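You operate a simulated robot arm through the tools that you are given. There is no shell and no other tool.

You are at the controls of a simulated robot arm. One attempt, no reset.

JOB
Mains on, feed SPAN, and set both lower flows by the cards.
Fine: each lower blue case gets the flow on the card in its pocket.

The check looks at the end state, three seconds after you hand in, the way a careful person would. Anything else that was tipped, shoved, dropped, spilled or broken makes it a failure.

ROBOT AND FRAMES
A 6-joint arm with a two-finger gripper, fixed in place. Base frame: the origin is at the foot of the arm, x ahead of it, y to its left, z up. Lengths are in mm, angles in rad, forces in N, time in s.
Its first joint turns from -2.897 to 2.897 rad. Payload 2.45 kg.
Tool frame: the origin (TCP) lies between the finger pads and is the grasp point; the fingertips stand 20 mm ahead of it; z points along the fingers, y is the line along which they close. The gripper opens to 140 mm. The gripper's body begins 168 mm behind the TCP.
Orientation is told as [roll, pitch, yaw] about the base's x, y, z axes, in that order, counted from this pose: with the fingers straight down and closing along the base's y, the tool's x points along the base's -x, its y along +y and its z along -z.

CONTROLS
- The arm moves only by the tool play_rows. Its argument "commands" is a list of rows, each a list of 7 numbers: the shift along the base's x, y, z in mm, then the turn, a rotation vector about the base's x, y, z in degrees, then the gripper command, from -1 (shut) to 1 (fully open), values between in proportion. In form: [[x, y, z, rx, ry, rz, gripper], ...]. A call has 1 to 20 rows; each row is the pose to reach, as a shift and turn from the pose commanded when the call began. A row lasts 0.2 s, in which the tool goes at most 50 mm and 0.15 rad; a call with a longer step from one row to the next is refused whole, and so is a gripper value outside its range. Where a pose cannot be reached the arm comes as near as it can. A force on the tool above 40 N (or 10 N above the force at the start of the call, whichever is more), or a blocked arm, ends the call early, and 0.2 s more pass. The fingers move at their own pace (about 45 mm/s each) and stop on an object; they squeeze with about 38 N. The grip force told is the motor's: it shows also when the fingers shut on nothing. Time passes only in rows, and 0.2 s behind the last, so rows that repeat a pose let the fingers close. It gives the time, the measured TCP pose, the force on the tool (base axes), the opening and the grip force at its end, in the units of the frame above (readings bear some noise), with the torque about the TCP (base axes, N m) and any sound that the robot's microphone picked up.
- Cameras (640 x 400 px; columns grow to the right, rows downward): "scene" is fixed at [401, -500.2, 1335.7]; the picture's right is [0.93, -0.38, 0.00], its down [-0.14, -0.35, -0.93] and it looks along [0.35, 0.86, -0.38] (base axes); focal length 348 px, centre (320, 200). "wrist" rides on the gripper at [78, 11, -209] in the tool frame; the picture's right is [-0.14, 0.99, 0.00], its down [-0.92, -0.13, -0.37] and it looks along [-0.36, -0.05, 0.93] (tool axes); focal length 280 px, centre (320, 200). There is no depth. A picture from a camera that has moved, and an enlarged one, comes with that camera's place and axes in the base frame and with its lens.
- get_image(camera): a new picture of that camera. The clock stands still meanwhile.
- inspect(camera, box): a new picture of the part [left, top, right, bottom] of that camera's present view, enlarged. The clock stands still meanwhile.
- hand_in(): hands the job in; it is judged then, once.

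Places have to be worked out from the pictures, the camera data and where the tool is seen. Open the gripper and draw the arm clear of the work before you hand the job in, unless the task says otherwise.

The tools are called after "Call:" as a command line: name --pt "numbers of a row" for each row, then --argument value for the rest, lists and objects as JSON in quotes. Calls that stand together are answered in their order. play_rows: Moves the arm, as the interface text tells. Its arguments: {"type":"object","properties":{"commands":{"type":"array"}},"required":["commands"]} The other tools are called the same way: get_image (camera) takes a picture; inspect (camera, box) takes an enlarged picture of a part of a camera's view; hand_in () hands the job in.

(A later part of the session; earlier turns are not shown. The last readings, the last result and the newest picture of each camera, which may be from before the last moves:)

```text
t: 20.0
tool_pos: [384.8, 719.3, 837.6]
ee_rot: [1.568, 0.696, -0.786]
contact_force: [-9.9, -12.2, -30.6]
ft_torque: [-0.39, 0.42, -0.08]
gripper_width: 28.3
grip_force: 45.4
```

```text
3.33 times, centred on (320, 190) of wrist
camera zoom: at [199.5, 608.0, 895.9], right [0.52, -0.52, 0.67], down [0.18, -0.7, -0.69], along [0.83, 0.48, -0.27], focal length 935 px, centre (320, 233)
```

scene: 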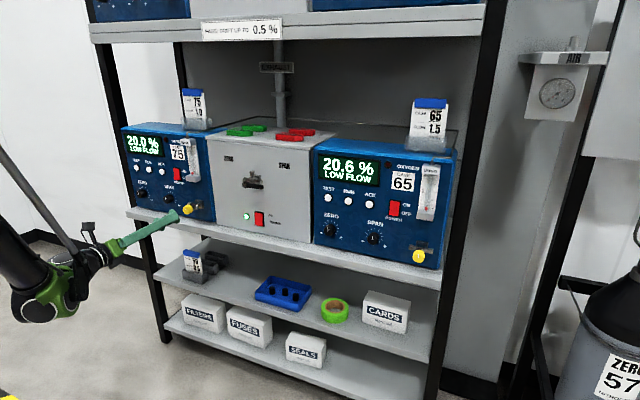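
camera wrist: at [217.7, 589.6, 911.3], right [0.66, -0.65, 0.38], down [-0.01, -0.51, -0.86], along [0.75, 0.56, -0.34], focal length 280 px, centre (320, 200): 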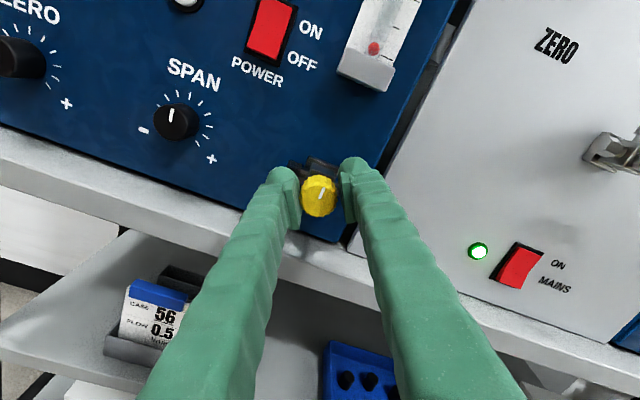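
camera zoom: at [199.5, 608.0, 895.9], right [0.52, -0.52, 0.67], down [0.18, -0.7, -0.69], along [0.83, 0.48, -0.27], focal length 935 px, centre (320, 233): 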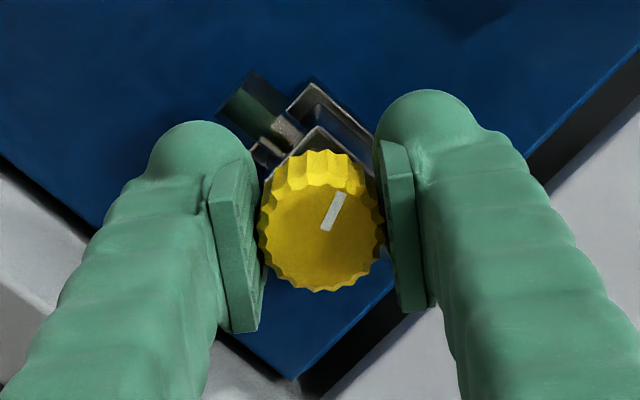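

The knob turned with the fingers but the ball hasn't risen yet. z-load is -30 N so I lower 1.5 mm and turn 35° more.

Call:
play_rows --pt "-0.5 -0.5 -1.5 0 0 0 -0.8" --pt "-0.5 -0.5 -1.8 -3.54 -3.54 0 -0.8" --pt "-0.5 -0.5 -1.8 -7.07 -7.07 0 -0.8" --pt "-0.5 -0.5 -1.8 -10.6 -10.6 0 -0.8" --pt "-0.5 -0.5 -1.8 -14.14 -14.14 0 -0.8" --pt "-0.5 -0.5 -1.8 -17.68 -17.68 0 -0.8" --pt "-0.5 -0.5 -1.8 -21.2 -21.2 0 -0.8" --pt "-0.5 -0.5 -1.8 -24.75 -24.75 0 -0.8" --pt "-0.5 -0.5 -1.8 -24.75 -24.75 0 -0.8"

Call:
inspect --camera "scene" --box '[160, 130, 220, 220]'

Call:
inspect --camera "wrist" --box '[250, 130, 390, 250]'

```text
t: 22.0
tool_pos: [383.2, 719.0, 836.8]
ee_rot: [1.569, 0.086, -0.786]
contact_force: [19.3, 25.8, 18.4]
ft_torque: [0.07, -0.08, 0.1]
gripper_width: 28.6
grip_force: 44.9
```

```text
4.44 times, centred on (190, 175) of scene
camera zoom: at [401.0, -500.2, 1335.7], right [0.93, -0.38, 0.0], down [-0.14, -0.35, -0.93], along [0.35, 0.86, -0.38], focal length 1546 px, centre (898, 311)
```

zoom: 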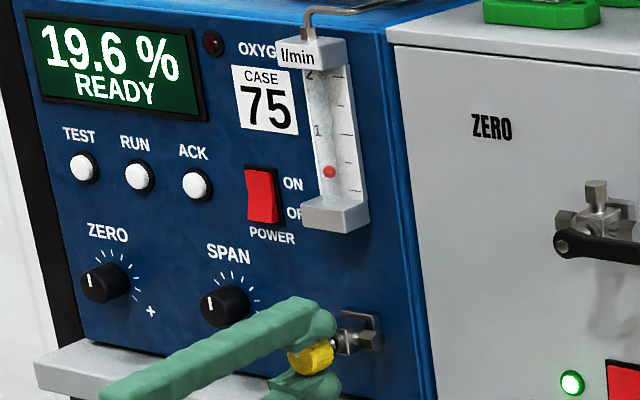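

```text
3.33 times, centred on (320, 190) of wrist
camera zoom: at [182.0, 624.7, 853.4], right [0.16, -0.16, 0.98], down [0.38, -0.9, -0.2], along [0.91, 0.4, -0.08], focal length 935 px, centre (320, 233)
```

zoom: 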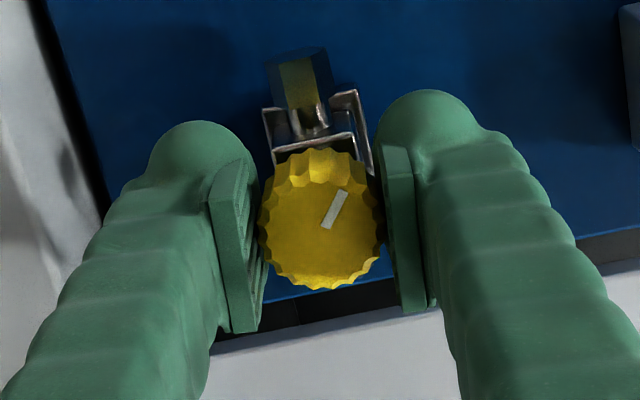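

The ball has started up (≈0.3) and the display says READY. I relieve the load (back +n 0.6, up 0.8) and turn 20° more.

Call:
play_rows --pt "0.4 0.4 0.8 0 0 0 -0.8" --pt "0.4 0.4 0.8 -3.54 -3.54 0 -0.8" --pt "0.4 0.4 0.8 -7.07 -7.07 0 -0.8" --pt "0.4 0.4 0.8 -10.6 -10.6 0 -0.8" --pt "0.4 0.4 0.8 -14.14 -14.14 0 -0.8" --pt "0.4 0.4 0.8 -14.14 -14.14 0 -0.8" --pt "0.4 0.4 0.8 -14.14 -14.14 0 -0.8"

Call:
inspect --camera "scene" --box '[175, 130, 215, 190]'

```text
t: 23.7
tool_pos: [382.9, 718.5, 835.1]
ee_rot: [1.567, -0.261, -0.784]
contact_force: [1.4, 3.7, -24.2]
ft_torque: [-0.14, 0.19, 0.03]
gripper_width: 28.5
grip_force: 45.4
stopped in row 7: the force on the tool passed its limit at 48 N (the readings are from after the stop); the commanded pose is now the measured one
```

```text
6.67 times, centred on (195, 160) of scene
camera zoom: at [401.0, -500.2, 1335.7], right [0.93, -0.38, 0.0], down [-0.14, -0.35, -0.93], along [0.35, 0.86, -0.38], focal length 2320 px, centre (1153, 467)
```

zoom: 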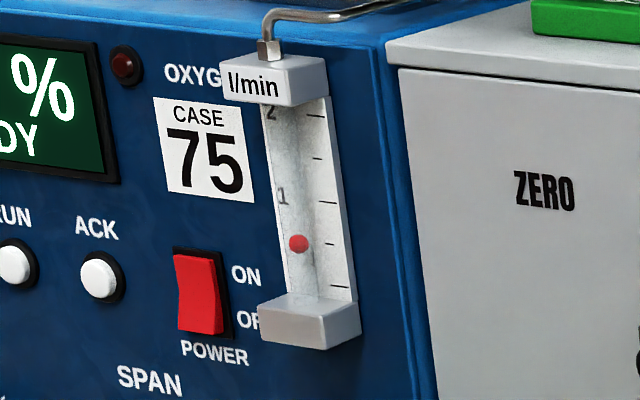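

The ball reads about 0.55–0.6 after 75° of turning, roughly 0.0145 per degree. I relieve the -24 N z-load and turn another 20°.

Call:
play_rows --pt "0 0 -1 0 0 0 -0.8" --pt "0 0 -1 -3.54 -3.54 0 -0.8" --pt "0 0 -1 -7.07 -7.07 0 -0.8" --pt "0 0 -1 -10.6 -10.6 0 -0.8" --pt "0 0 -1 -14.14 -14.14 0 -0.8" --pt "0 0 -1 -14.14 -14.14 0 -0.8"

Call:
inspect --camera "scene" --box '[175, 130, 215, 190]'

Call:
inspect --camera "wrist" --box '[250, 130, 390, 250]'

```text
t: 25.1
tool_pos: [383.6, 718.4, 834.6]
ee_rot: [1.566, -0.613, -0.784]
contact_force: [9.2, 3.7, -13.8]
ft_torque: [0.0, 0.08, -0.1]
gripper_width: 28.5
grip_force: 44.7
```

```text
6.67 times, centred on (195, 160) of scene
camera zoom: at [401.0, -500.2, 1335.7], right [0.93, -0.38, 0.0], down [-0.14, -0.35, -0.93], along [0.35, 0.86, -0.38], focal length 2320 px, centre (1153, 467)
```

zoom: 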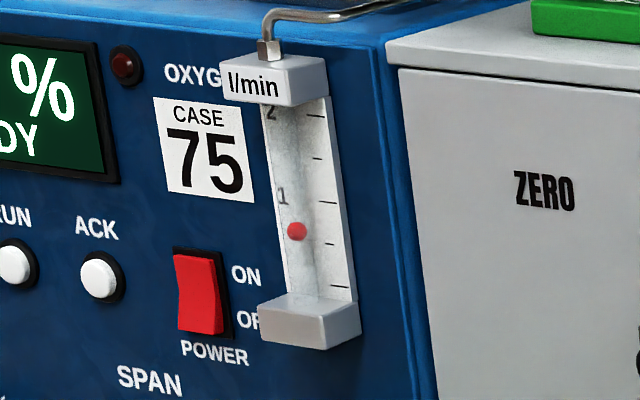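

```text
3.33 times, centred on (320, 190) of wrist
camera zoom: at [186.8, 619.8, 798.9], right [-0.32, 0.33, 0.89], down [0.32, -0.84, 0.43], along [0.89, 0.42, 0.17], focal length 935 px, centre (320, 233)
```

zoom: 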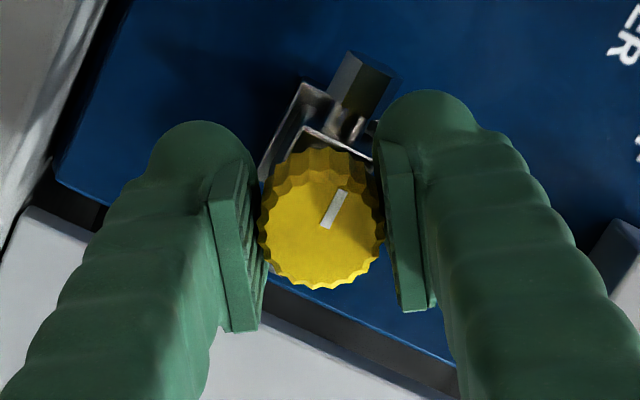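

The ball rose to about 0.7; I hold still to see whether it's lagging.

Call:
play_rows --pt "0 0 -0.5 0 0 0 -0.8" --pt "0 0 -0.5 0 0 0 -0.8" --pt "0 0 -0.5 0 0 0 -0.8" --pt "0 0 -0.5 0 0 0 -0.8" --pt "0 0 -0.5 0 0 0 -0.8"

Call:
inspect --camera "scene" --box '[175, 130, 215, 190]'

```text
t: 26.3
tool_pos: [384.1, 719.6, 835.4]
ee_rot: [1.569, -0.613, -0.786]
contact_force: [14.4, 0.0, -3.0]
ft_torque: [0.01, 0.02, -0.15]
gripper_width: 28.5
grip_force: 45.5
```

```text
6.67 times, centred on (195, 160) of scene
camera zoom: at [401.0, -500.2, 1335.7], right [0.93, -0.38, 0.0], down [-0.14, -0.35, -0.93], along [0.35, 0.86, -0.38], focal length 2320 px, centre (1153, 467)
```

zoom: 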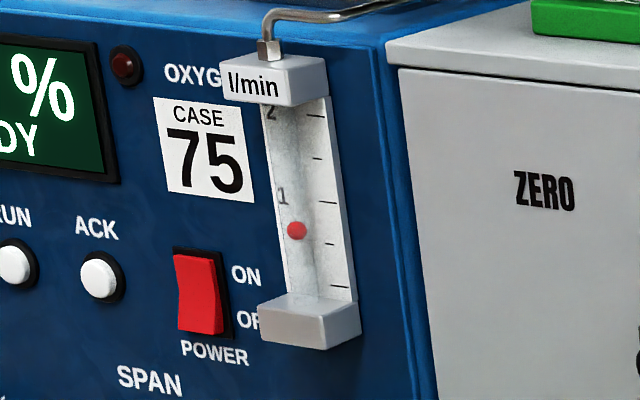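

Settled at ~0.71 for 95°, so the flow is ≈0.0076 per degree. About 36° more should give 1.0.

Call:
play_rows --pt "0.5 -0.2 0 -3.54 -3.54 0 -0.8" --pt "0.5 -0.2 0 -7.07 -7.07 0 -0.8" --pt "0.5 -0.2 0 -10.6 -10.6 0 -0.8" --pt "0.5 -0.2 0 -14.14 -14.14 0 -0.8" --pt "0.5 -0.2 0 -17.68 -17.68 0 -0.8" --pt "0.5 -0.2 0 -17.68 -17.68 0 -0.8"

Call:
inspect --camera "scene" --box '[175, 130, 215, 190]'

```text
t: 27.6
tool_pos: [384.2, 718.1, 833.8]
ee_rot: [1.566, -1.048, -0.781]
contact_force: [7.3, 0.2, -15.4]
ft_torque: [-0.16, 0.16, 0.04]
gripper_width: 28.3
grip_force: 44.8
stopped in row 6: the force on the tool passed its limit at 40 N (the readings are from after the stop); the commanded pose is now the measured one
```

```text
6.67 times, centred on (195, 160) of scene
camera zoom: at [401.0, -500.2, 1335.7], right [0.93, -0.38, 0.0], down [-0.14, -0.35, -0.93], along [0.35, 0.86, -0.38], focal length 2320 px, centre (1153, 467)
```

zoom: 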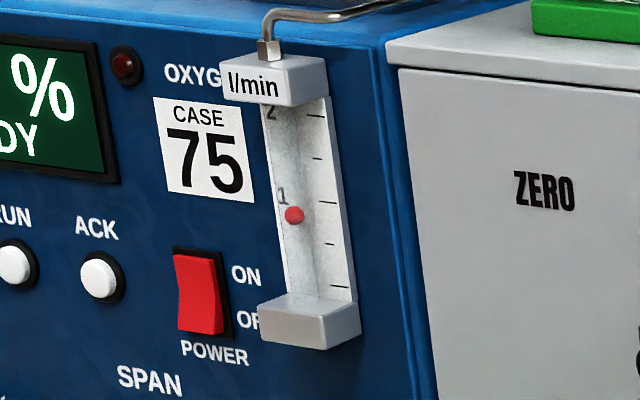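

Ball is at y≈215 (≈0.88). I relieve the load slightly and turn another 13°, then wait.

Call:
play_rows --pt "0 0 -1 -2.5 -2.5 0 -0.8" --pt "0 0 -1 -5.5 -5.5 0 -0.8" --pt "0 0 -1 -9 -9 0 -0.8" --pt "0 0 -1 -9 -9 0 -0.8" --pt "0 0 -1 -9 -9 0 -0.8" --pt "0 0 -1 -9 -9 0 -0.8" --pt "0 0 -1 -9 -9 0 -0.8"

Call:
inspect --camera "scene" --box '[185, 135, 205, 185]'

Call:
get_image --camera "wrist"

```text
t: 29.2
tool_pos: [385.0, 718.3, 834.0]
ee_rot: [1.566, -1.268, -0.782]
contact_force: [23.0, 13.9, 19.8]
ft_torque: [0.14, -0.15, -0.05]
gripper_width: 28.4
grip_force: 45.4
```

```text
8.00 times, centred on (195, 160) of scene
camera zoom: at [401.0, -500.2, 1335.7], right [0.93, -0.38, 0.0], down [-0.14, -0.35, -0.93], along [0.35, 0.86, -0.38], focal length 2784 px, centre (1320, 520)
```

zoom: 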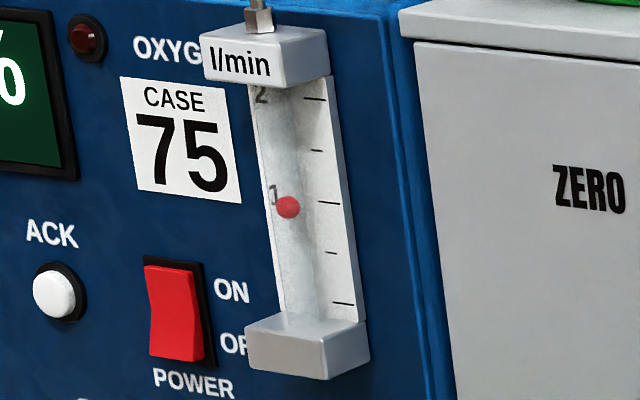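

```text
taken
camera wrist: at [213.0, 593.2, 762.6], right [-0.64, 0.64, 0.43], down [0.02, -0.54, 0.84], along [0.77, 0.55, 0.33], focal length 280 px, centre (320, 200)
```

wrist: 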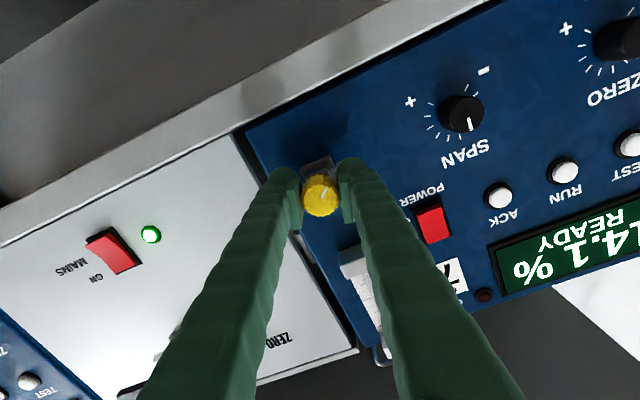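

Ball reads ≈0.98 by the tick scale. I add ~3°, ease the side loads, then hold.

Call:
play_rows --pt "0.5 0.5 0.6 -1 -1 0 -0.8" --pt "0.7 0.7 0.8 -2.1 -2.1 0 -0.8" --pt "0.7 0.7 0.8 -2.1 -2.1 0 -0.8" --pt "0.7 0.7 0.8 -2.1 -2.1 0 -0.8" --pt "0.7 0.7 0.8 -2.1 -2.1 0 -0.8" --pt "0.7 0.7 0.8 -2.1 -2.1 0 -0.8" --pt "0.7 0.7 0.8 -2.1 -2.1 0 -0.8"

Call:
inspect --camera "scene" --box '[185, 135, 205, 185]'

```text
t: 30.8
tool_pos: [384.4, 717.7, 834.7]
ee_rot: [1.561, -1.321, -0.78]
contact_force: [-1.9, -21.2, -33.1]
ft_torque: [-0.22, 0.29, -0.21]
gripper_width: 28.4
grip_force: 44.8
```

```text
8.00 times, centred on (195, 160) of scene
camera zoom: at [401.0, -500.2, 1335.7], right [0.93, -0.38, 0.0], down [-0.14, -0.35, -0.93], along [0.35, 0.86, -0.38], focal length 2784 px, centre (1320, 520)
```

zoom: 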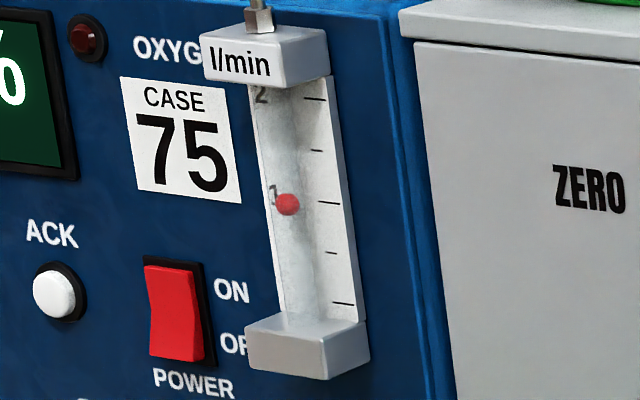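

Ball ≈1.0 now. I ease off the residual load, open the fingers, then retreat straight back.

Call:
play_rows --pt "-0.2 -0.5 -0.6 0 0 0 -0.8" --pt "-0.2 -0.5 -0.6 0 0 0 -0.55" --pt "-0.2 -0.5 -0.6 0 0 0 -0.143" --pt "-0.2 -0.5 -0.6 0 0 0 -0.143" --pt "-0.2 -0.5 -0.6 0 0 0 -0.143" --pt "-10 -10 -0.6 0 0 0 -0.143" --pt "-30 -30 0 0 0 0 -0.143" --pt "-60 -60 0 0 0 0 -0.143" --pt "-90 -90 0 0 0 0 -0.143"

Call:
inspect --camera "scene" --box '[185, 135, 205, 185]'

Call:
get_image --camera "wrist"

```text
t: 32.8
tool_pos: [293.9, 627.4, 834.7]
ee_rot: [1.565, -1.32, -0.783]
contact_force: [0.3, 0.5, -0.6]
ft_torque: [-0.01, -0.01, -0.02]
gripper_width: 59.9
grip_force: 0.1
```

```text
8.00 times, centred on (195, 160) of scene
camera zoom: at [401.0, -500.2, 1335.7], right [0.93, -0.38, 0.0], down [-0.14, -0.35, -0.93], along [0.35, 0.86, -0.38], focal length 2784 px, centre (1320, 520)
```

zoom: 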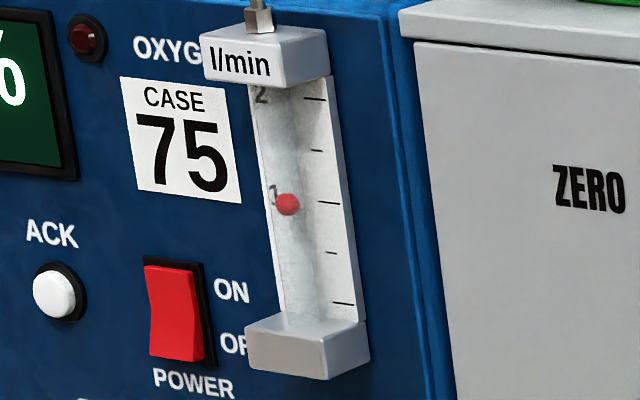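

```text
taken
camera wrist: at [125.2, 500.5, 762.4], right [-0.65, 0.66, 0.38], down [-0.01, -0.51, 0.86], along [0.76, 0.56, 0.34], focal length 280 px, centre (320, 200)
```

wrist: 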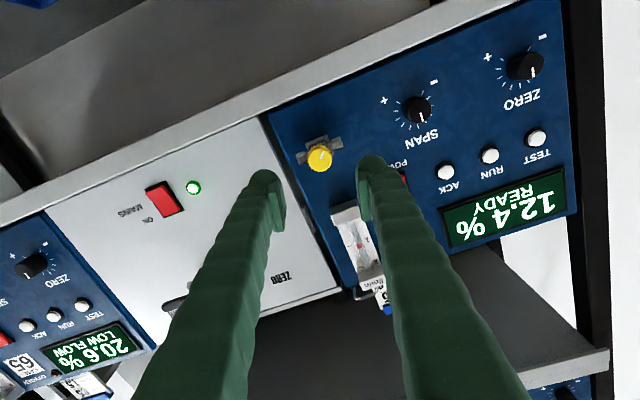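

The setting held after release. I zoom the wrist view onto rotameter 75 for a more frontal reading.

Call:
inspect --camera "wrist" --box '[325, 195, 395, 295]'

```text
4.00 times, centred on (360, 245) of wrist
camera zoom: at [125.2, 500.5, 762.4], right [-0.65, 0.66, 0.38], down [-0.01, -0.51, 0.86], along [0.76, 0.56, 0.34], focal length 1122 px, centre (160, 20)
```

zoom: 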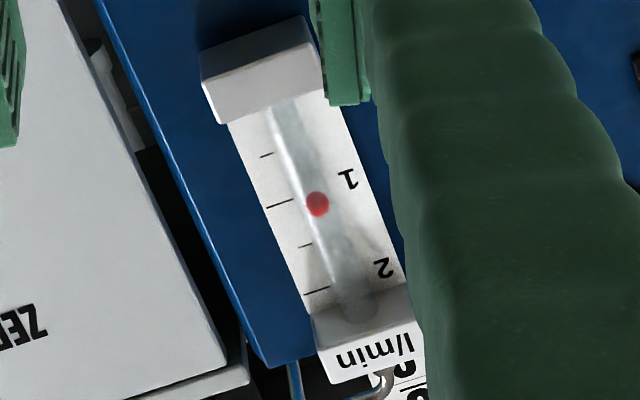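

Reading looks like 1.0 but both views have parallax. I move the camera level with the ball for a true frontal check, untwisting the wrist on the way.

Call:
play_rows --pt "6 -7 17 5.9 5.9 0 -0.143" --pt "12 -14 35 11.8 11.8 0 -0.143" --pt "17 -21 52 17.7 17.7 0 -0.143" --pt "23 -29 70 23.6 23.6 0 -0.143" --pt "29 -36 88 29.5 29.5 0 -0.143" --pt "34 -43 105 35.4 35.4 0 -0.143" --pt "40 -50 123 41.2 41.2 0 -0.143" --pt "46 -58 140 47.1 47.1 0 -0.143" --pt "51 -65 158 53 53 0 -0.143"

Call:
get_image --camera "wrist"

Call:
inspect --camera "wrist" --box '[290, 50, 390, 130]'

```text
t: 34.8
tool_pos: [347.1, 564.0, 992.7]
ee_rot: [1.57, -0.009, -0.784]
contact_force: [0.2, -0.6, 0.7]
ft_torque: [-0.02, 0.03, -0.03]
gripper_width: 60.2
grip_force: 0.1
```

```text
taken
camera wrist: at [143.1, 470.7, 1003.0], right [0.09, -0.09, 0.99], down [0.39, -0.91, -0.12], along [0.92, 0.4, -0.05], focal length 280 px, centre (320, 200)
```

wrist: 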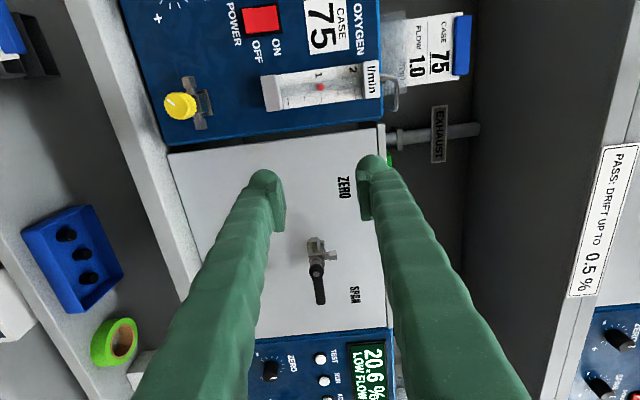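

```text
5.00 times, centred on (340, 90) of wrist
camera zoom: at [143.1, 470.7, 1003.0], right [0.09, -0.09, 0.99], down [0.39, -0.91, -0.12], along [0.92, 0.4, -0.05], focal length 1402 px, centre (220, 750)
```

zoom: 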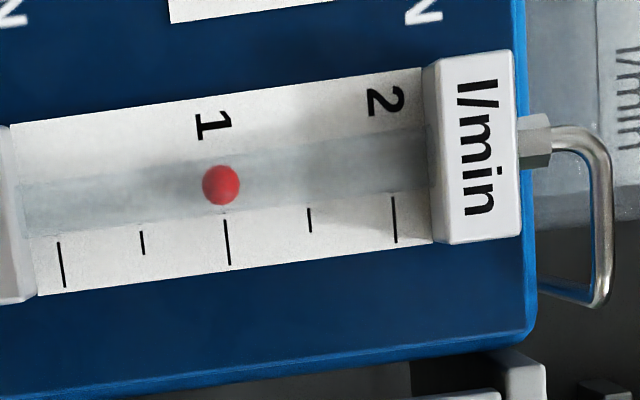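

Frontal view: the ball sits on the 1 mark (≈1.01), so case 75 is done. Now travel right to stand off before knob 65 (expected e≈565, z≈836), pre-turning the wrist clockwise 80°.

Call:
play_rows --pt "31.7 -31.7 -9.8 3.5 3.5 0 -0.143" --pt "63.5 -63.5 -19.6 7.1 7.1 0 -0.143" --pt "95.2 -95.2 -29.4 10.6 10.6 0 -0.143" --pt "127 -127 -39.2 14.1 14.1 0 -0.143" --pt "158.7 -158.7 -49 17.7 17.7 0 -0.143" --pt "190.5 -190.5 -58.8 21.2 21.2 0 -0.143" --pt "222.2 -222.2 -68.6 24.7 24.7 0 -0.143" --pt "254 -254 -78.4 28.3 28.3 0 -0.143" --pt "285.7 -285.7 -88.2 31.8 31.8 0 -0.143" --pt "317.5 -317.5 -98 35.4 35.4 0 -0.143" --pt "349.2 -349.2 -107.8 38.9 38.9 0 -0.143" --pt "381 -381 -117.6 42.4 42.4 0 -0.143" --pt "412.7 -412.7 -127.4 46 46 0 -0.143" --pt "444.5 -444.5 -137.2 49.5 49.5 0 -0.143" --pt "476.2 -476.2 -147 53 53 0 -0.143" --pt "508 -508 -156.8 56.6 56.6 0 -0.143"

Call:
get_image --camera "wrist"

Call:
get_image --camera "scene"

```text
t: 38.2
tool_pos: [852.5, 55.3, 834.7]
ee_rot: [1.574, 1.385, -0.779]
contact_force: [0.0, 1.0, 0.2]
ft_torque: [0.0, -0.03, -0.03]
gripper_width: 60.0
grip_force: 0.1
```

```text
taken
camera wrist: at [702.5, -90.5, 913.4], right [0.71, -0.7, 0.05], down [-0.23, -0.29, -0.93], along [0.67, 0.65, -0.37], focal length 280 px, centre (320, 200)
```

wrist: 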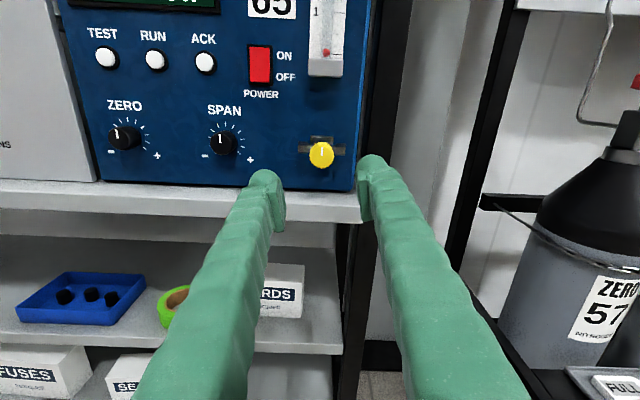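

```text
taken
```

scene: 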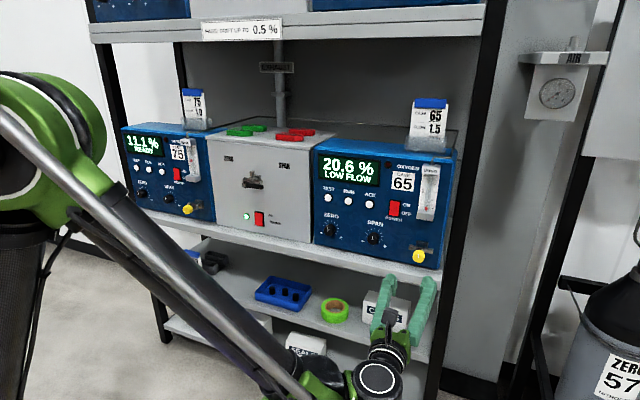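

Clear view of rotameter 65 and the knob is straight ahead. I advance to TCP n≈779 with the fingers open, then check centring by the wrist camera before closing.

Call:
play_rows --pt "20 20 0.5 0 0 0 -0.143" --pt "45 45 0.5 0 0 0 -0.143" --pt "65 65 0.5 0 0 0 -0.143" --pt "80 80 0.5 0 0 0 -0.143" --pt "90 90 0.5 0 0 0 -0.143" --pt "97 97 0.5 0 0 0 -0.143" --pt "97 97 0.5 0 0 0 -0.143"

Call:
inspect --camera "wrist" --box '[250, 130, 390, 250]'

Call:
inspect --camera "scene" --box '[380, 200, 470, 290]'

```text
t: 39.8
tool_pos: [951.0, 153.2, 836.1]
ee_rot: [1.573, 1.384, -0.781]
contact_force: [-0.3, 0.3, -0.9]
ft_torque: [0.02, 0.04, -0.04]
gripper_width: 60.1
grip_force: 0.0
```

```text
3.33 times, centred on (320, 190) of wrist
camera zoom: at [801.0, 6.5, 914.5], right [0.71, -0.7, 0.05], down [-0.23, -0.29, -0.93], along [0.67, 0.65, -0.37], focal length 935 px, centre (320, 233)
```

zoom: 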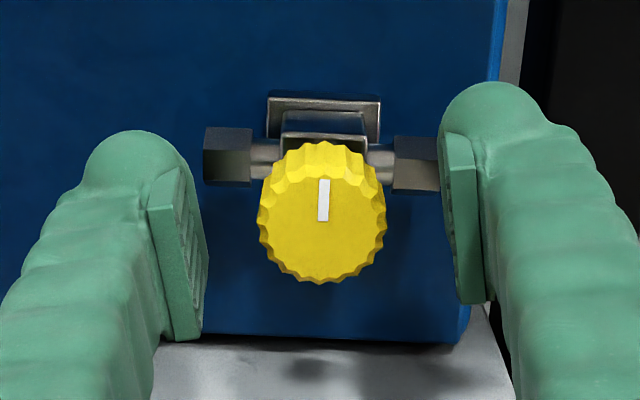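

```text
4.44 times, centred on (425, 245) of scene
camera zoom: at [401.0, -500.2, 1335.7], right [0.93, -0.38, 0.0], down [-0.14, -0.35, -0.93], along [0.35, 0.86, -0.38], focal length 1546 px, centre (-147, 0)
```

zoom: 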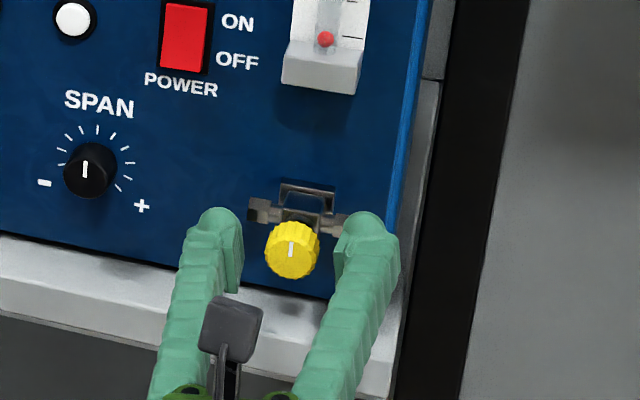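

Knob is centred within ~1 mm. I close on it with a 1 mm leftward trim and read the load.

Call:
play_rows --pt "-0.7 0.7 0 0 0 0 -0.5" --pt "-0.7 0.7 0 0 0 0 -0.8" --pt "-0.7 0.7 0 0 0 0 -0.8" --pt "-0.7 0.7 0 0 0 0 -0.8" --pt "-0.7 0.7 0 0 0 0 -0.8"

```text
t: 41.0
tool_pos: [951.4, 152.7, 836.3]
ee_rot: [1.575, 1.384, -0.782]
contact_force: [18.9, -7.1, 10.3]
ft_torque: [0.02, -0.05, -0.19]
gripper_width: 28.3
grip_force: 45.3
```

Gripped at 28.3 mm with an 18 N load toward +e; I trim +1 mm in e and turn 40° counter-clockwise.

Call:
play_rows --pt "0.9 -0.6 0.4 0 0 0 -0.8" --pt "0.9 -0.6 0.4 -3.54 -3.54 0 -0.8" --pt "0.9 -0.6 0.4 -7.07 -7.07 0 -0.8" --pt "0.9 -0.6 0.4 -10.6 -10.6 0 -0.8" --pt "0.9 -0.6 0.4 -14.14 -14.14 0 -0.8" --pt "0.9 -0.6 0.4 -17.7 -17.7 0 -0.8" --pt "0.9 -0.6 0.4 -21.2 -21.2 0 -0.8" --pt "0.9 -0.6 0.4 -24.75 -24.75 0 -0.8" --pt "0.9 -0.6 0.4 -28.3 -28.3 0 -0.8" --pt "0.9 -0.6 0.4 -28.3 -28.3 0 -0.8"

Call:
inspect --camera "scene" --box '[400, 150, 460, 240]'

```text
t: 43.2
tool_pos: [951.4, 152.1, 836.2]
ee_rot: [1.568, 0.684, -0.785]
contact_force: [-16.0, -11.4, -23.0]
ft_torque: [-0.12, 0.11, 0.14]
gripper_width: 28.6
grip_force: 44.7
```

```text
4.44 times, centred on (430, 195) of scene
camera zoom: at [401.0, -500.2, 1335.7], right [0.93, -0.38, 0.0], down [-0.14, -0.35, -0.93], along [0.35, 0.86, -0.38], focal length 1546 px, centre (-169, 222)
```

zoom: 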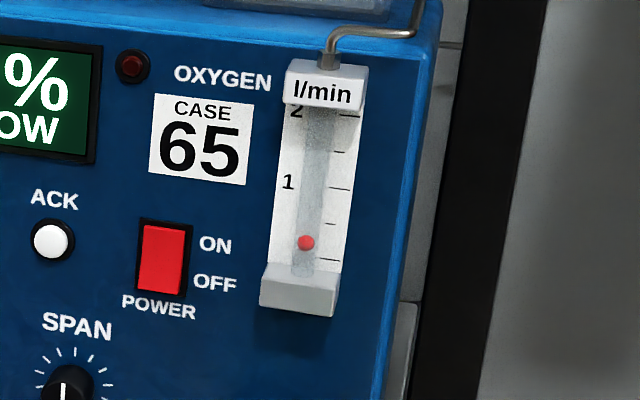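

Ball already at ~0.25. I trim the load (z -1, n -0.7) and turn another 45°.

Call:
play_rows --pt "-0.5 -0.4 -1 0 0 0 -0.8" --pt "-0.5 -0.4 -1 -3.54 -3.54 0 -0.8" --pt "-0.5 -0.4 -1 -7.07 -7.07 0 -0.8" --pt "-0.5 -0.4 -1 -10.6 -10.6 0 -0.8" --pt "-0.5 -0.4 -1 -14.14 -14.14 0 -0.8" --pt "-0.5 -0.4 -1 -17.7 -17.7 0 -0.8" --pt "-0.5 -0.4 -1 -21.2 -21.2 0 -0.8" --pt "-0.5 -0.4 -1 -24.75 -24.75 0 -0.8" --pt "-0.5 -0.4 -1 -28.3 -28.3 0 -0.8" --pt "-0.5 -0.4 -1 -31.8 -31.8 0 -0.8" --pt "-0.5 -0.4 -1 -31.8 -31.8 0 -0.8"

Call:
inspect --camera "scene" --box '[400, 150, 460, 240]'

```text
t: 45.6
tool_pos: [949.4, 151.9, 836.6]
ee_rot: [1.569, -0.1, -0.783]
contact_force: [26.7, 4.4, 12.2]
ft_torque: [0.07, -0.08, -0.21]
gripper_width: 28.4
grip_force: 44.5
```

```text
4.44 times, centred on (430, 195) of scene
camera zoom: at [401.0, -500.2, 1335.7], right [0.93, -0.38, 0.0], down [-0.14, -0.35, -0.93], along [0.35, 0.86, -0.38], focal length 1546 px, centre (-169, 222)
```

zoom: 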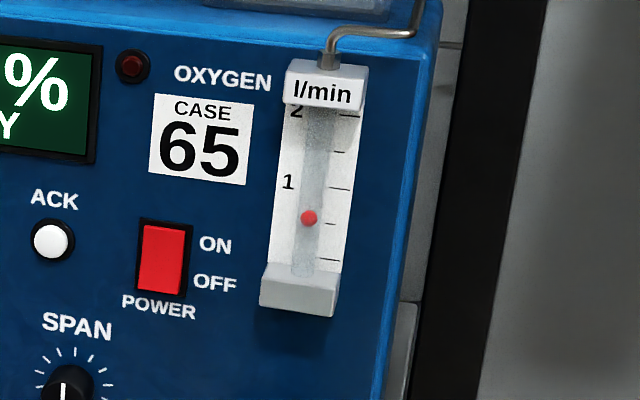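

~0.6 after 85°. I trim the load again and turn 45° more.

Call:
play_rows --pt "1 0 0.4 0 0 0 -0.8" --pt "1 0 0.4 -3.54 -3.54 0 -0.8" --pt "1 0 0.4 -7.07 -7.07 0 -0.8" --pt "1 0 0.2 -10.6 -10.6 0 -0.8" --pt "1 0 0 -14.14 -14.14 0 -0.8" --pt "1 0 0 -17.7 -17.7 0 -0.8" --pt "1 0 -0.3 -21.2 -21.2 0 -0.8" --pt "1 0 -0.5 -24.75 -24.75 0 -0.8" --pt "1 0 -0.5 -28.3 -28.3 0 -0.8" --pt "1 0 -0.5 -31.8 -31.8 0 -0.8" --pt "1 0 -0.5 -31.8 -31.8 0 -0.8"

Call:
inspect --camera "scene" --box '[400, 150, 460, 240]'

```text
t: 48.0
tool_pos: [951.2, 152.2, 836.0]
ee_rot: [1.567, -0.886, -0.783]
contact_force: [-28.0, -4.4, -19.4]
ft_torque: [-0.08, 0.13, 0.16]
gripper_width: 28.3
grip_force: 45.3
```

```text
4.44 times, centred on (430, 195) of scene
camera zoom: at [401.0, -500.2, 1335.7], right [0.93, -0.38, 0.0], down [-0.14, -0.35, -0.93], along [0.35, 0.86, -0.38], focal length 1546 px, centre (-169, 222)
```

zoom: 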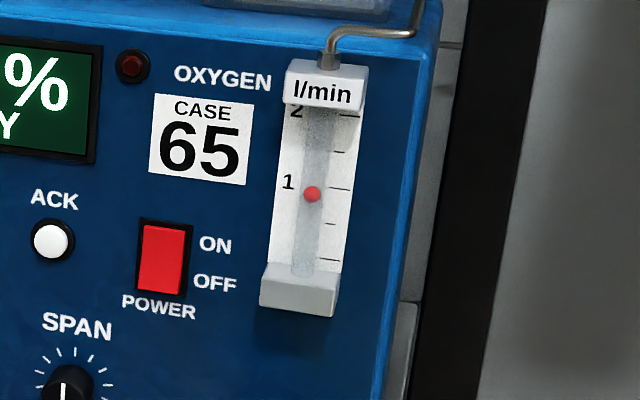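

~0.9 after 130°. I trim the load the other way and turn 40° more, watching for wrist limits.

Call:
play_rows --pt "-0.8 0 -0.6 0 0 0 -0.8" --pt "-0.8 0 -0.6 -3.54 -3.54 0 -0.8" --pt "-0.8 0 -0.6 -7.07 -7.07 0 -0.8" --pt "-0.8 0 -0.6 -10.6 -10.6 0 -0.8" --pt "-0.8 0 -0.6 -14.14 -14.14 0 -0.8" --pt "-0.8 0 -0.6 -17.7 -17.7 0 -0.8" --pt "-0.8 0 -0.6 -21.2 -21.2 0 -0.8" --pt "-0.8 0 -0.6 -24.75 -24.75 0 -0.8" --pt "-0.8 0 -0.6 -28.3 -28.3 0 -0.8" --pt "-0.8 0 -0.6 -28.3 -28.3 0 -0.8"

Call:
inspect --camera "scene" --box '[400, 150, 460, 240]'

Call:
get_image --camera "wrist"

```text
t: 50.2
tool_pos: [949.9, 151.7, 835.0]
ee_rot: [-1.507, -1.557, 2.29]
contact_force: [24.6, 8.1, 23.1]
ft_torque: [0.18, -0.18, -0.09]
gripper_width: 28.5
grip_force: 45.2
```

```text
4.44 times, centred on (430, 195) of scene
camera zoom: at [401.0, -500.2, 1335.7], right [0.93, -0.38, 0.0], down [-0.14, -0.35, -0.93], along [0.35, 0.86, -0.38], focal length 1546 px, centre (-169, 222)
```

zoom: 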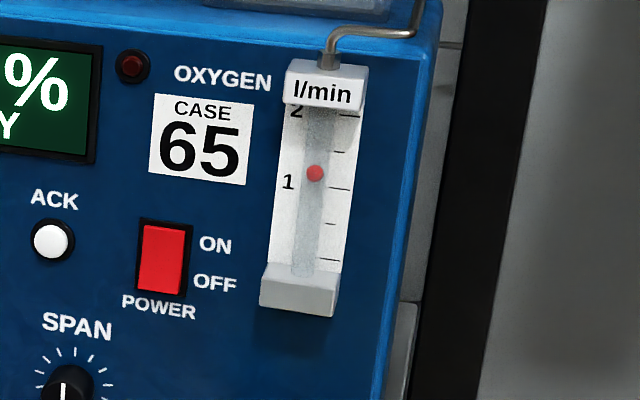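

```text
taken
camera wrist: at [796.1, 10.7, 756.9], right [-0.7, 0.7, 0.12], down [-0.18, -0.34, 0.92], along [0.69, 0.62, 0.36], focal length 280 px, centre (320, 200)
```

wrist: 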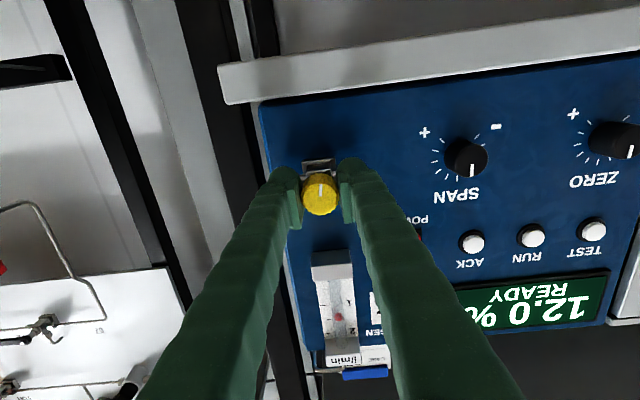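

~1.2 after 170°. I trim and turn another 33°, then let it settle.

Call:
play_rows --pt "0.7 0.1 0.7 0 0 0 -0.8" --pt "0.7 0.1 0.7 -3.54 -3.54 0 -0.8" --pt "0.7 0.1 0.7 -7.07 -7.07 0 -0.8" --pt "0.7 0.1 0.7 -10.6 -10.6 0 -0.8" --pt "0.7 0.1 0.5 -14.14 -14.14 0 -0.8" --pt "0.7 0.1 0.3 -17.7 -17.7 0 -0.8" --pt "0.7 0.1 0 -21.2 -21.2 0 -0.8" --pt "0.7 0.1 0 -23.3 -23.3 0 -0.8" --pt "0.7 0.1 0 -23.3 -23.3 0 -0.8" --pt "0.7 0.1 0 -23.3 -23.3 0 -0.8" --pt "0.7 0.1 0 -23.3 -23.3 0 -0.8"

Call:
inspect --camera "scene" --box '[415, 155, 445, 215]'

```text
t: 52.6
tool_pos: [951.0, 151.2, 835.6]
ee_rot: [-1.571, -0.983, 2.353]
contact_force: [22.4, 2.2, 22.9]
ft_torque: [0.22, -0.17, -0.1]
gripper_width: 28.5
grip_force: 44.8
```

```text
6.67 times, centred on (430, 185) of scene
camera zoom: at [401.0, -500.2, 1335.7], right [0.93, -0.38, 0.0], down [-0.14, -0.35, -0.93], along [0.35, 0.86, -0.38], focal length 2320 px, centre (-413, 300)
```

zoom: 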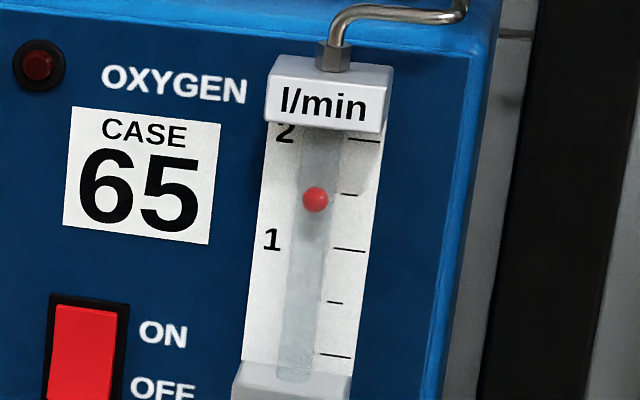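

≈1.47 on the tick scale. I trim the load and add ~4°.

Call:
play_rows --pt "0.5 0 0.6 -1.4 -1.4 0 -0.8" --pt "0.5 0 0.6 -2.8 -2.8 0 -0.8" --pt "0.5 0 0.6 -2.8 -2.8 0 -0.8" --pt "0.5 0 0.6 -2.8 -2.8 0 -0.8" --pt "0.5 0 0.6 -2.8 -2.8 0 -0.8" --pt "0.5 0 0.6 -2.8 -2.8 0 -0.8"

Call:
inspect --camera "scene" --box '[415, 155, 445, 215]'

Call:
inspect --camera "scene" --box '[185, 135, 205, 185]'

```text
t: 54.0
tool_pos: [950.9, 151.9, 834.9]
ee_rot: [-1.571, -0.915, 2.355]
contact_force: [6.4, -3.7, 0.5]
ft_torque: [-0.05, 0.01, -0.1]
gripper_width: 28.4
grip_force: 45.0
```

```text
6.67 times, centred on (430, 185) of scene
camera zoom: at [401.0, -500.2, 1335.7], right [0.93, -0.38, 0.0], down [-0.14, -0.35, -0.93], along [0.35, 0.86, -0.38], focal length 2320 px, centre (-413, 300)
```

zoom: 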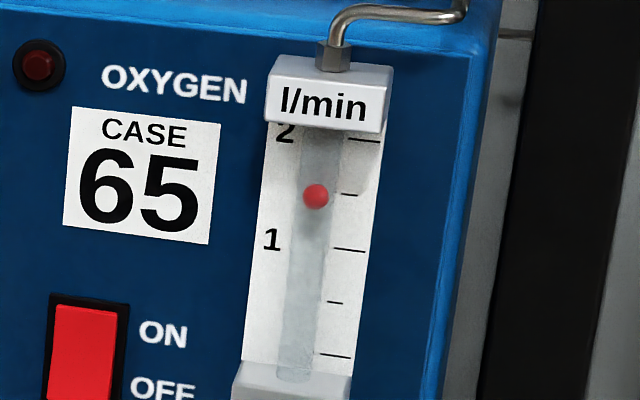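

```text
8.00 times, centred on (195, 160) of scene
camera zoom: at [401.0, -500.2, 1335.7], right [0.93, -0.38, 0.0], down [-0.14, -0.35, -0.93], along [0.35, 0.86, -0.38], focal length 2784 px, centre (1320, 520)
```

zoom: 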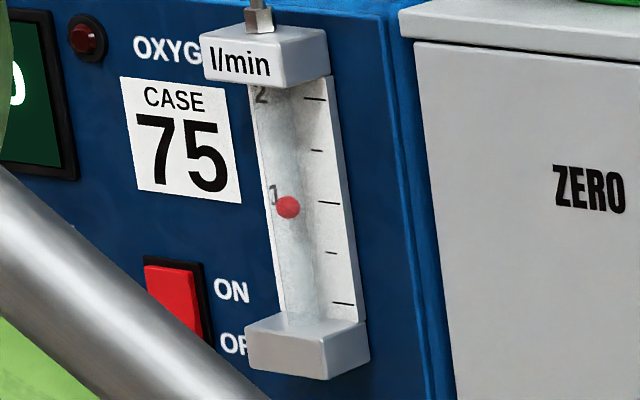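

65's ball ≈1.5; 75's dropped a hair (≈0.98) from the shared supply. Loads are small, so I release knob 65 and back away, then check frontally.

Call:
play_rows --pt "0 0 0 0 0 0 -0.55" --pt "0 0 0 0 0 0 -0.143" --pt "0 0 0 0 0 0 -0.143" --pt "0 0 0 0 0 0 -0.143" --pt "-10 -10 0 0 0 0 -0.143" --pt "-30 -30 0 0 0 0 -0.143" --pt "-60 -60 0 0 0 0 -0.143" --pt "-92 -92 0 0 0 0 -0.143"

Call:
inspect --camera "scene" --box '[415, 155, 445, 215]'

```text
t: 55.8
tool_pos: [858.7, 60.5, 835.8]
ee_rot: [-1.572, -0.916, 2.354]
contact_force: [0.9, -0.3, 0.0]
ft_torque: [-0.02, 0.0, 0.01]
gripper_width: 59.6
grip_force: 0.0
```

```text
6.67 times, centred on (430, 185) of scene
camera zoom: at [401.0, -500.2, 1335.7], right [0.93, -0.38, 0.0], down [-0.14, -0.35, -0.93], along [0.35, 0.86, -0.38], focal length 2320 px, centre (-413, 300)
```

zoom: 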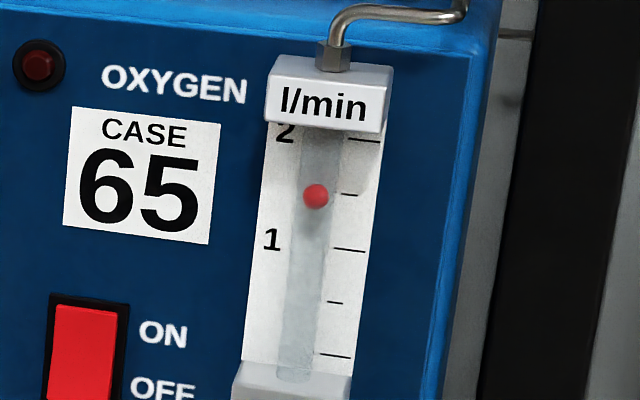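

Now a frontal check of rotameter 65: I raise the tool with the camera below it so the lens is level with the 1.5 mark (z≈1028, e≈569).

Call:
play_rows --pt "0 -4 38 3.8 3.8 0 -0.143" --pt "0 -8 76 7.6 7.6 0 -0.143" --pt "0 -12 114 11.4 11.4 0 -0.143" --pt "2 -15 152 15.2 15.2 0 -0.143" --pt "3 -18 190 19 19 0 -0.143" --pt "4 -18 230 22.9 22.9 0 -0.143" --pt "4 -18 270 26.7 26.7 0 -0.143" --pt "4 -18 270 26.7 26.7 0 -0.143"

Call:
get_image --camera "wrist"

```text
t: 57.6
tool_pos: [862.5, 42.7, 1105.4]
ee_rot: [1.325, -1.567, -0.542]
contact_force: [0.3, -0.2, 0.6]
ft_torque: [0.01, 0.04, -0.01]
gripper_width: 59.7
grip_force: 0.2
```

```text
taken
camera wrist: at [706.9, -97.3, 1026.9], right [-0.7, 0.7, 0.14], down [-0.17, -0.35, 0.92], along [0.7, 0.62, 0.36], focal length 280 px, centre (320, 200)
```

wrist: 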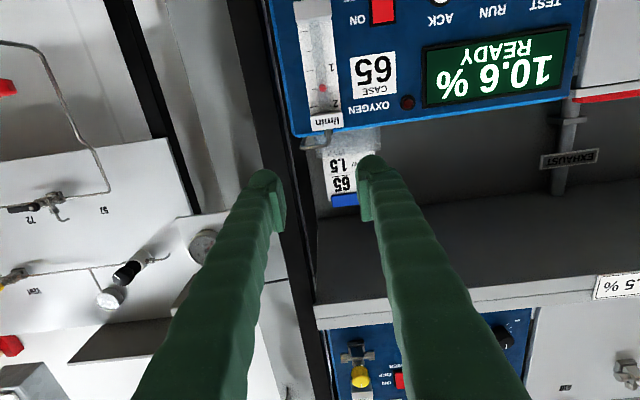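

The rotameter is at image (322,88), nearly level with the lens. I enlarge it.

Call:
inspect --camera "wrist" --box '[290, 40, 350, 130]'

```text
4.44 times, centred on (320, 85) of wrist
camera zoom: at [706.9, -97.3, 1026.9], right [-0.7, 0.7, 0.14], down [-0.17, -0.35, 0.92], along [0.7, 0.62, 0.36], focal length 1246 px, centre (320, 711)
```

zoom: 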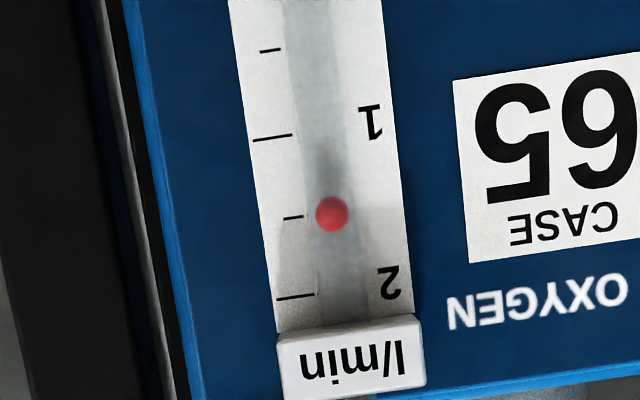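

Frontal reading of 65 is 1.50–1.51. Now I re-check 75 and the rest of the scene.

Call:
inspect --camera "scene" --box '[185, 135, 205, 185]'

Call:
get_image --camera "scene"

```text
8.00 times, centred on (195, 160) of scene
camera zoom: at [401.0, -500.2, 1335.7], right [0.93, -0.38, 0.0], down [-0.14, -0.35, -0.93], along [0.35, 0.86, -0.38], focal length 2784 px, centre (1320, 520)
```

zoom: 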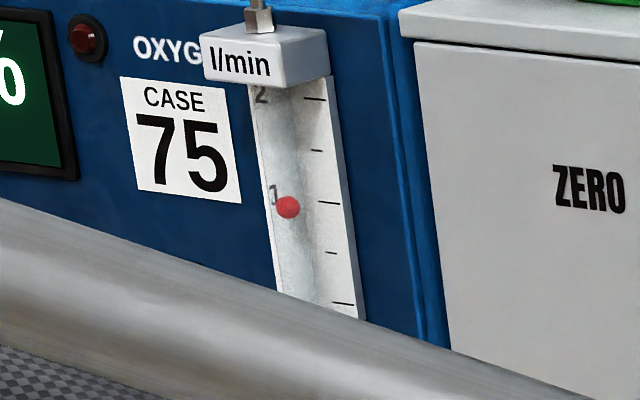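

```text
taken
```

scene: 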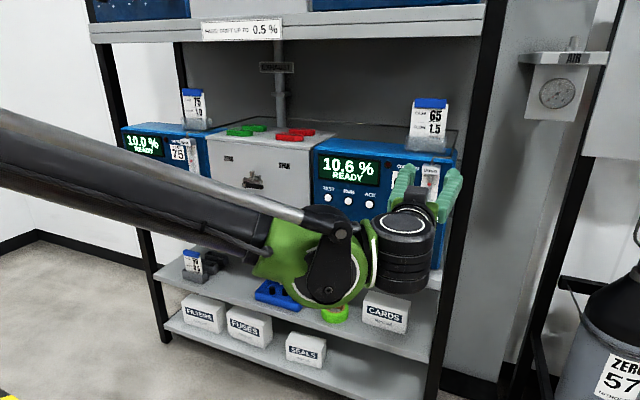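

75 is perhaps 0.98 now. I swing back left for a frontal check of it.

Call:
play_rows --pt "-31.4 31.4 -1.3 0 0 0 -0.143" --pt "-62.9 62.9 -2.7 0 0 0 -0.143" --pt "-94.3 94.3 -4 0 0 0 -0.143" --pt "-125.8 125.8 -5.3 0 0 0 -0.143" --pt "-157.2 157.2 -6.7 0 0 0 -0.143" --pt "-188.7 188.7 -8 0 0 0 -0.143" --pt "-220.1 220.1 -9.3 0 0 0 -0.143" --pt "-251.6 251.6 -10.7 0 0 0 -0.143" --pt "-283 283 -12 0 0 0 -0.143" --pt "-314.4 314.4 -13.3 0 0 0 -0.143" --pt "-345.9 345.9 -14.7 0 0 0 -0.143" --pt "-377.3 377.3 -16 0 0 0 -0.143" --pt "-408.8 408.8 -17.3 0 0 0 -0.143" --pt "-440.2 440.2 -18.7 0 0 0 -0.143" --pt "-471.7 471.7 -20 0 0 0 -0.143" --pt "-503.1 503.1 -21.3 0 0 0 -0.143" --pt "-534.6 534.6 -22.7 0 0 0 -0.143" --pt "-566 566 -24 0 0 0 -0.143" --pt "-566 566 -24 0 0 0 -0.143"

Call:
get_image --camera "wrist"

Call:
inspect --camera "wrist" --box '[290, 40, 350, 130]'

```text
t: 61.6
tool_pos: [296.6, 607.6, 1082.5]
ee_rot: [1.243, -1.567, -0.461]
contact_force: [1.1, 0.6, 0.0]
ft_torque: [0.01, -0.01, -0.01]
gripper_width: 60.0
grip_force: 0.1
```

```text
taken
camera wrist: at [141.2, 466.7, 1003.4], right [-0.7, 0.7, 0.14], down [-0.17, -0.35, 0.92], along [0.7, 0.62, 0.36], focal length 280 px, centre (320, 200)
```

wrist: 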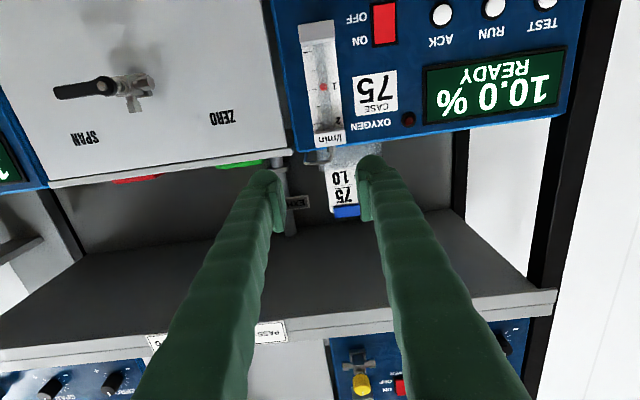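

```text
4.44 times, centred on (320, 85) of wrist
camera zoom: at [141.2, 466.7, 1003.4], right [-0.7, 0.7, 0.14], down [-0.17, -0.35, 0.92], along [0.7, 0.62, 0.36], focal length 1246 px, centre (320, 711)
```

zoom: 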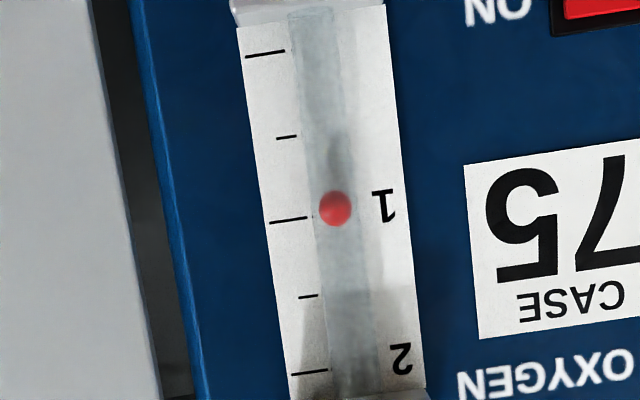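

Frontal reading of 75 is ≈0.97, slightly under, so I'll trim it a few degrees. I lower to knob height, stand off, then move in with the fingers open.

Call:
play_rows --pt "0 4 -41 0 0 0 -0.143" --pt "0 8 -82 0 0 0 -0.143" --pt "0 12 -123 0 0 0 -0.143" --pt "0 16 -164 0 0 0 -0.143" --pt "1 20 -205 0 0 0 -0.143" --pt "2.8 25.5 -247 0 0 0 -0.143" --pt "25 47.7 -247 0 0 0 -0.143" --pt "50 72.7 -247 0 0 0 -0.143" --pt "70 92.7 -247 0 0 0 -0.143" --pt "80 102.7 -247 0 0 0 -0.143" --pt "87.5 110.2 -247 0 0 0 -0.143" --pt "87.5 110.2 -247 0 0 0 -0.143"

Call:
inspect --camera "wrist" --box '[250, 130, 390, 250]'

Call:
inspect --camera "scene" --box '[185, 135, 205, 185]'

```text
t: 64.2
tool_pos: [385.0, 718.7, 835.9]
ee_rot: [1.197, -1.567, -0.415]
contact_force: [-0.8, -0.5, -0.3]
ft_torque: [0.0, 0.0, 0.0]
gripper_width: 59.9
grip_force: 0.0
```

```text
3.33 times, centred on (320, 190) of wrist
camera zoom: at [230.8, 578.7, 756.7], right [-0.7, 0.7, 0.14], down [-0.17, -0.35, 0.92], along [0.7, 0.62, 0.36], focal length 935 px, centre (320, 233)
```

zoom: 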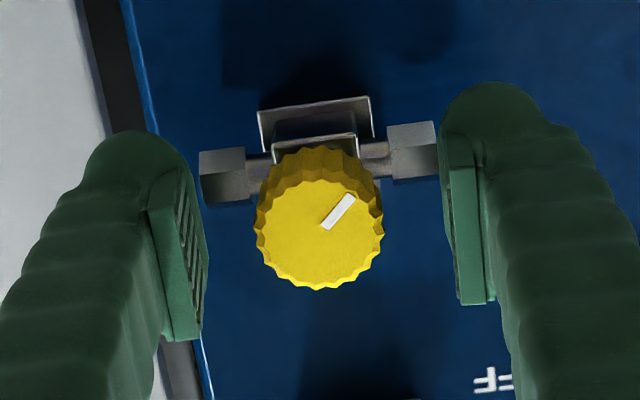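

```text
8.00 times, centred on (195, 160) of scene
camera zoom: at [401.0, -500.2, 1335.7], right [0.93, -0.38, 0.0], down [-0.14, -0.35, -0.93], along [0.35, 0.86, -0.38], focal length 2784 px, centre (1320, 520)
```

zoom: 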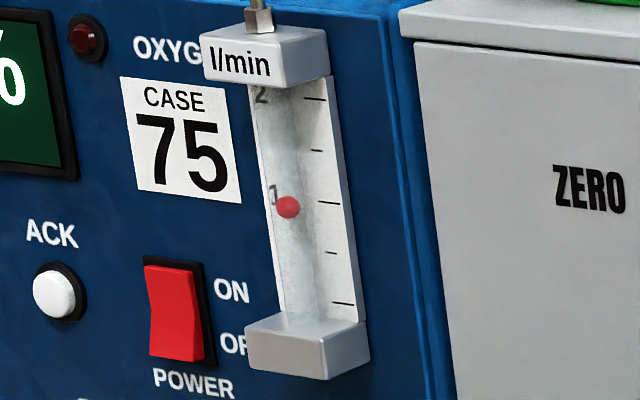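

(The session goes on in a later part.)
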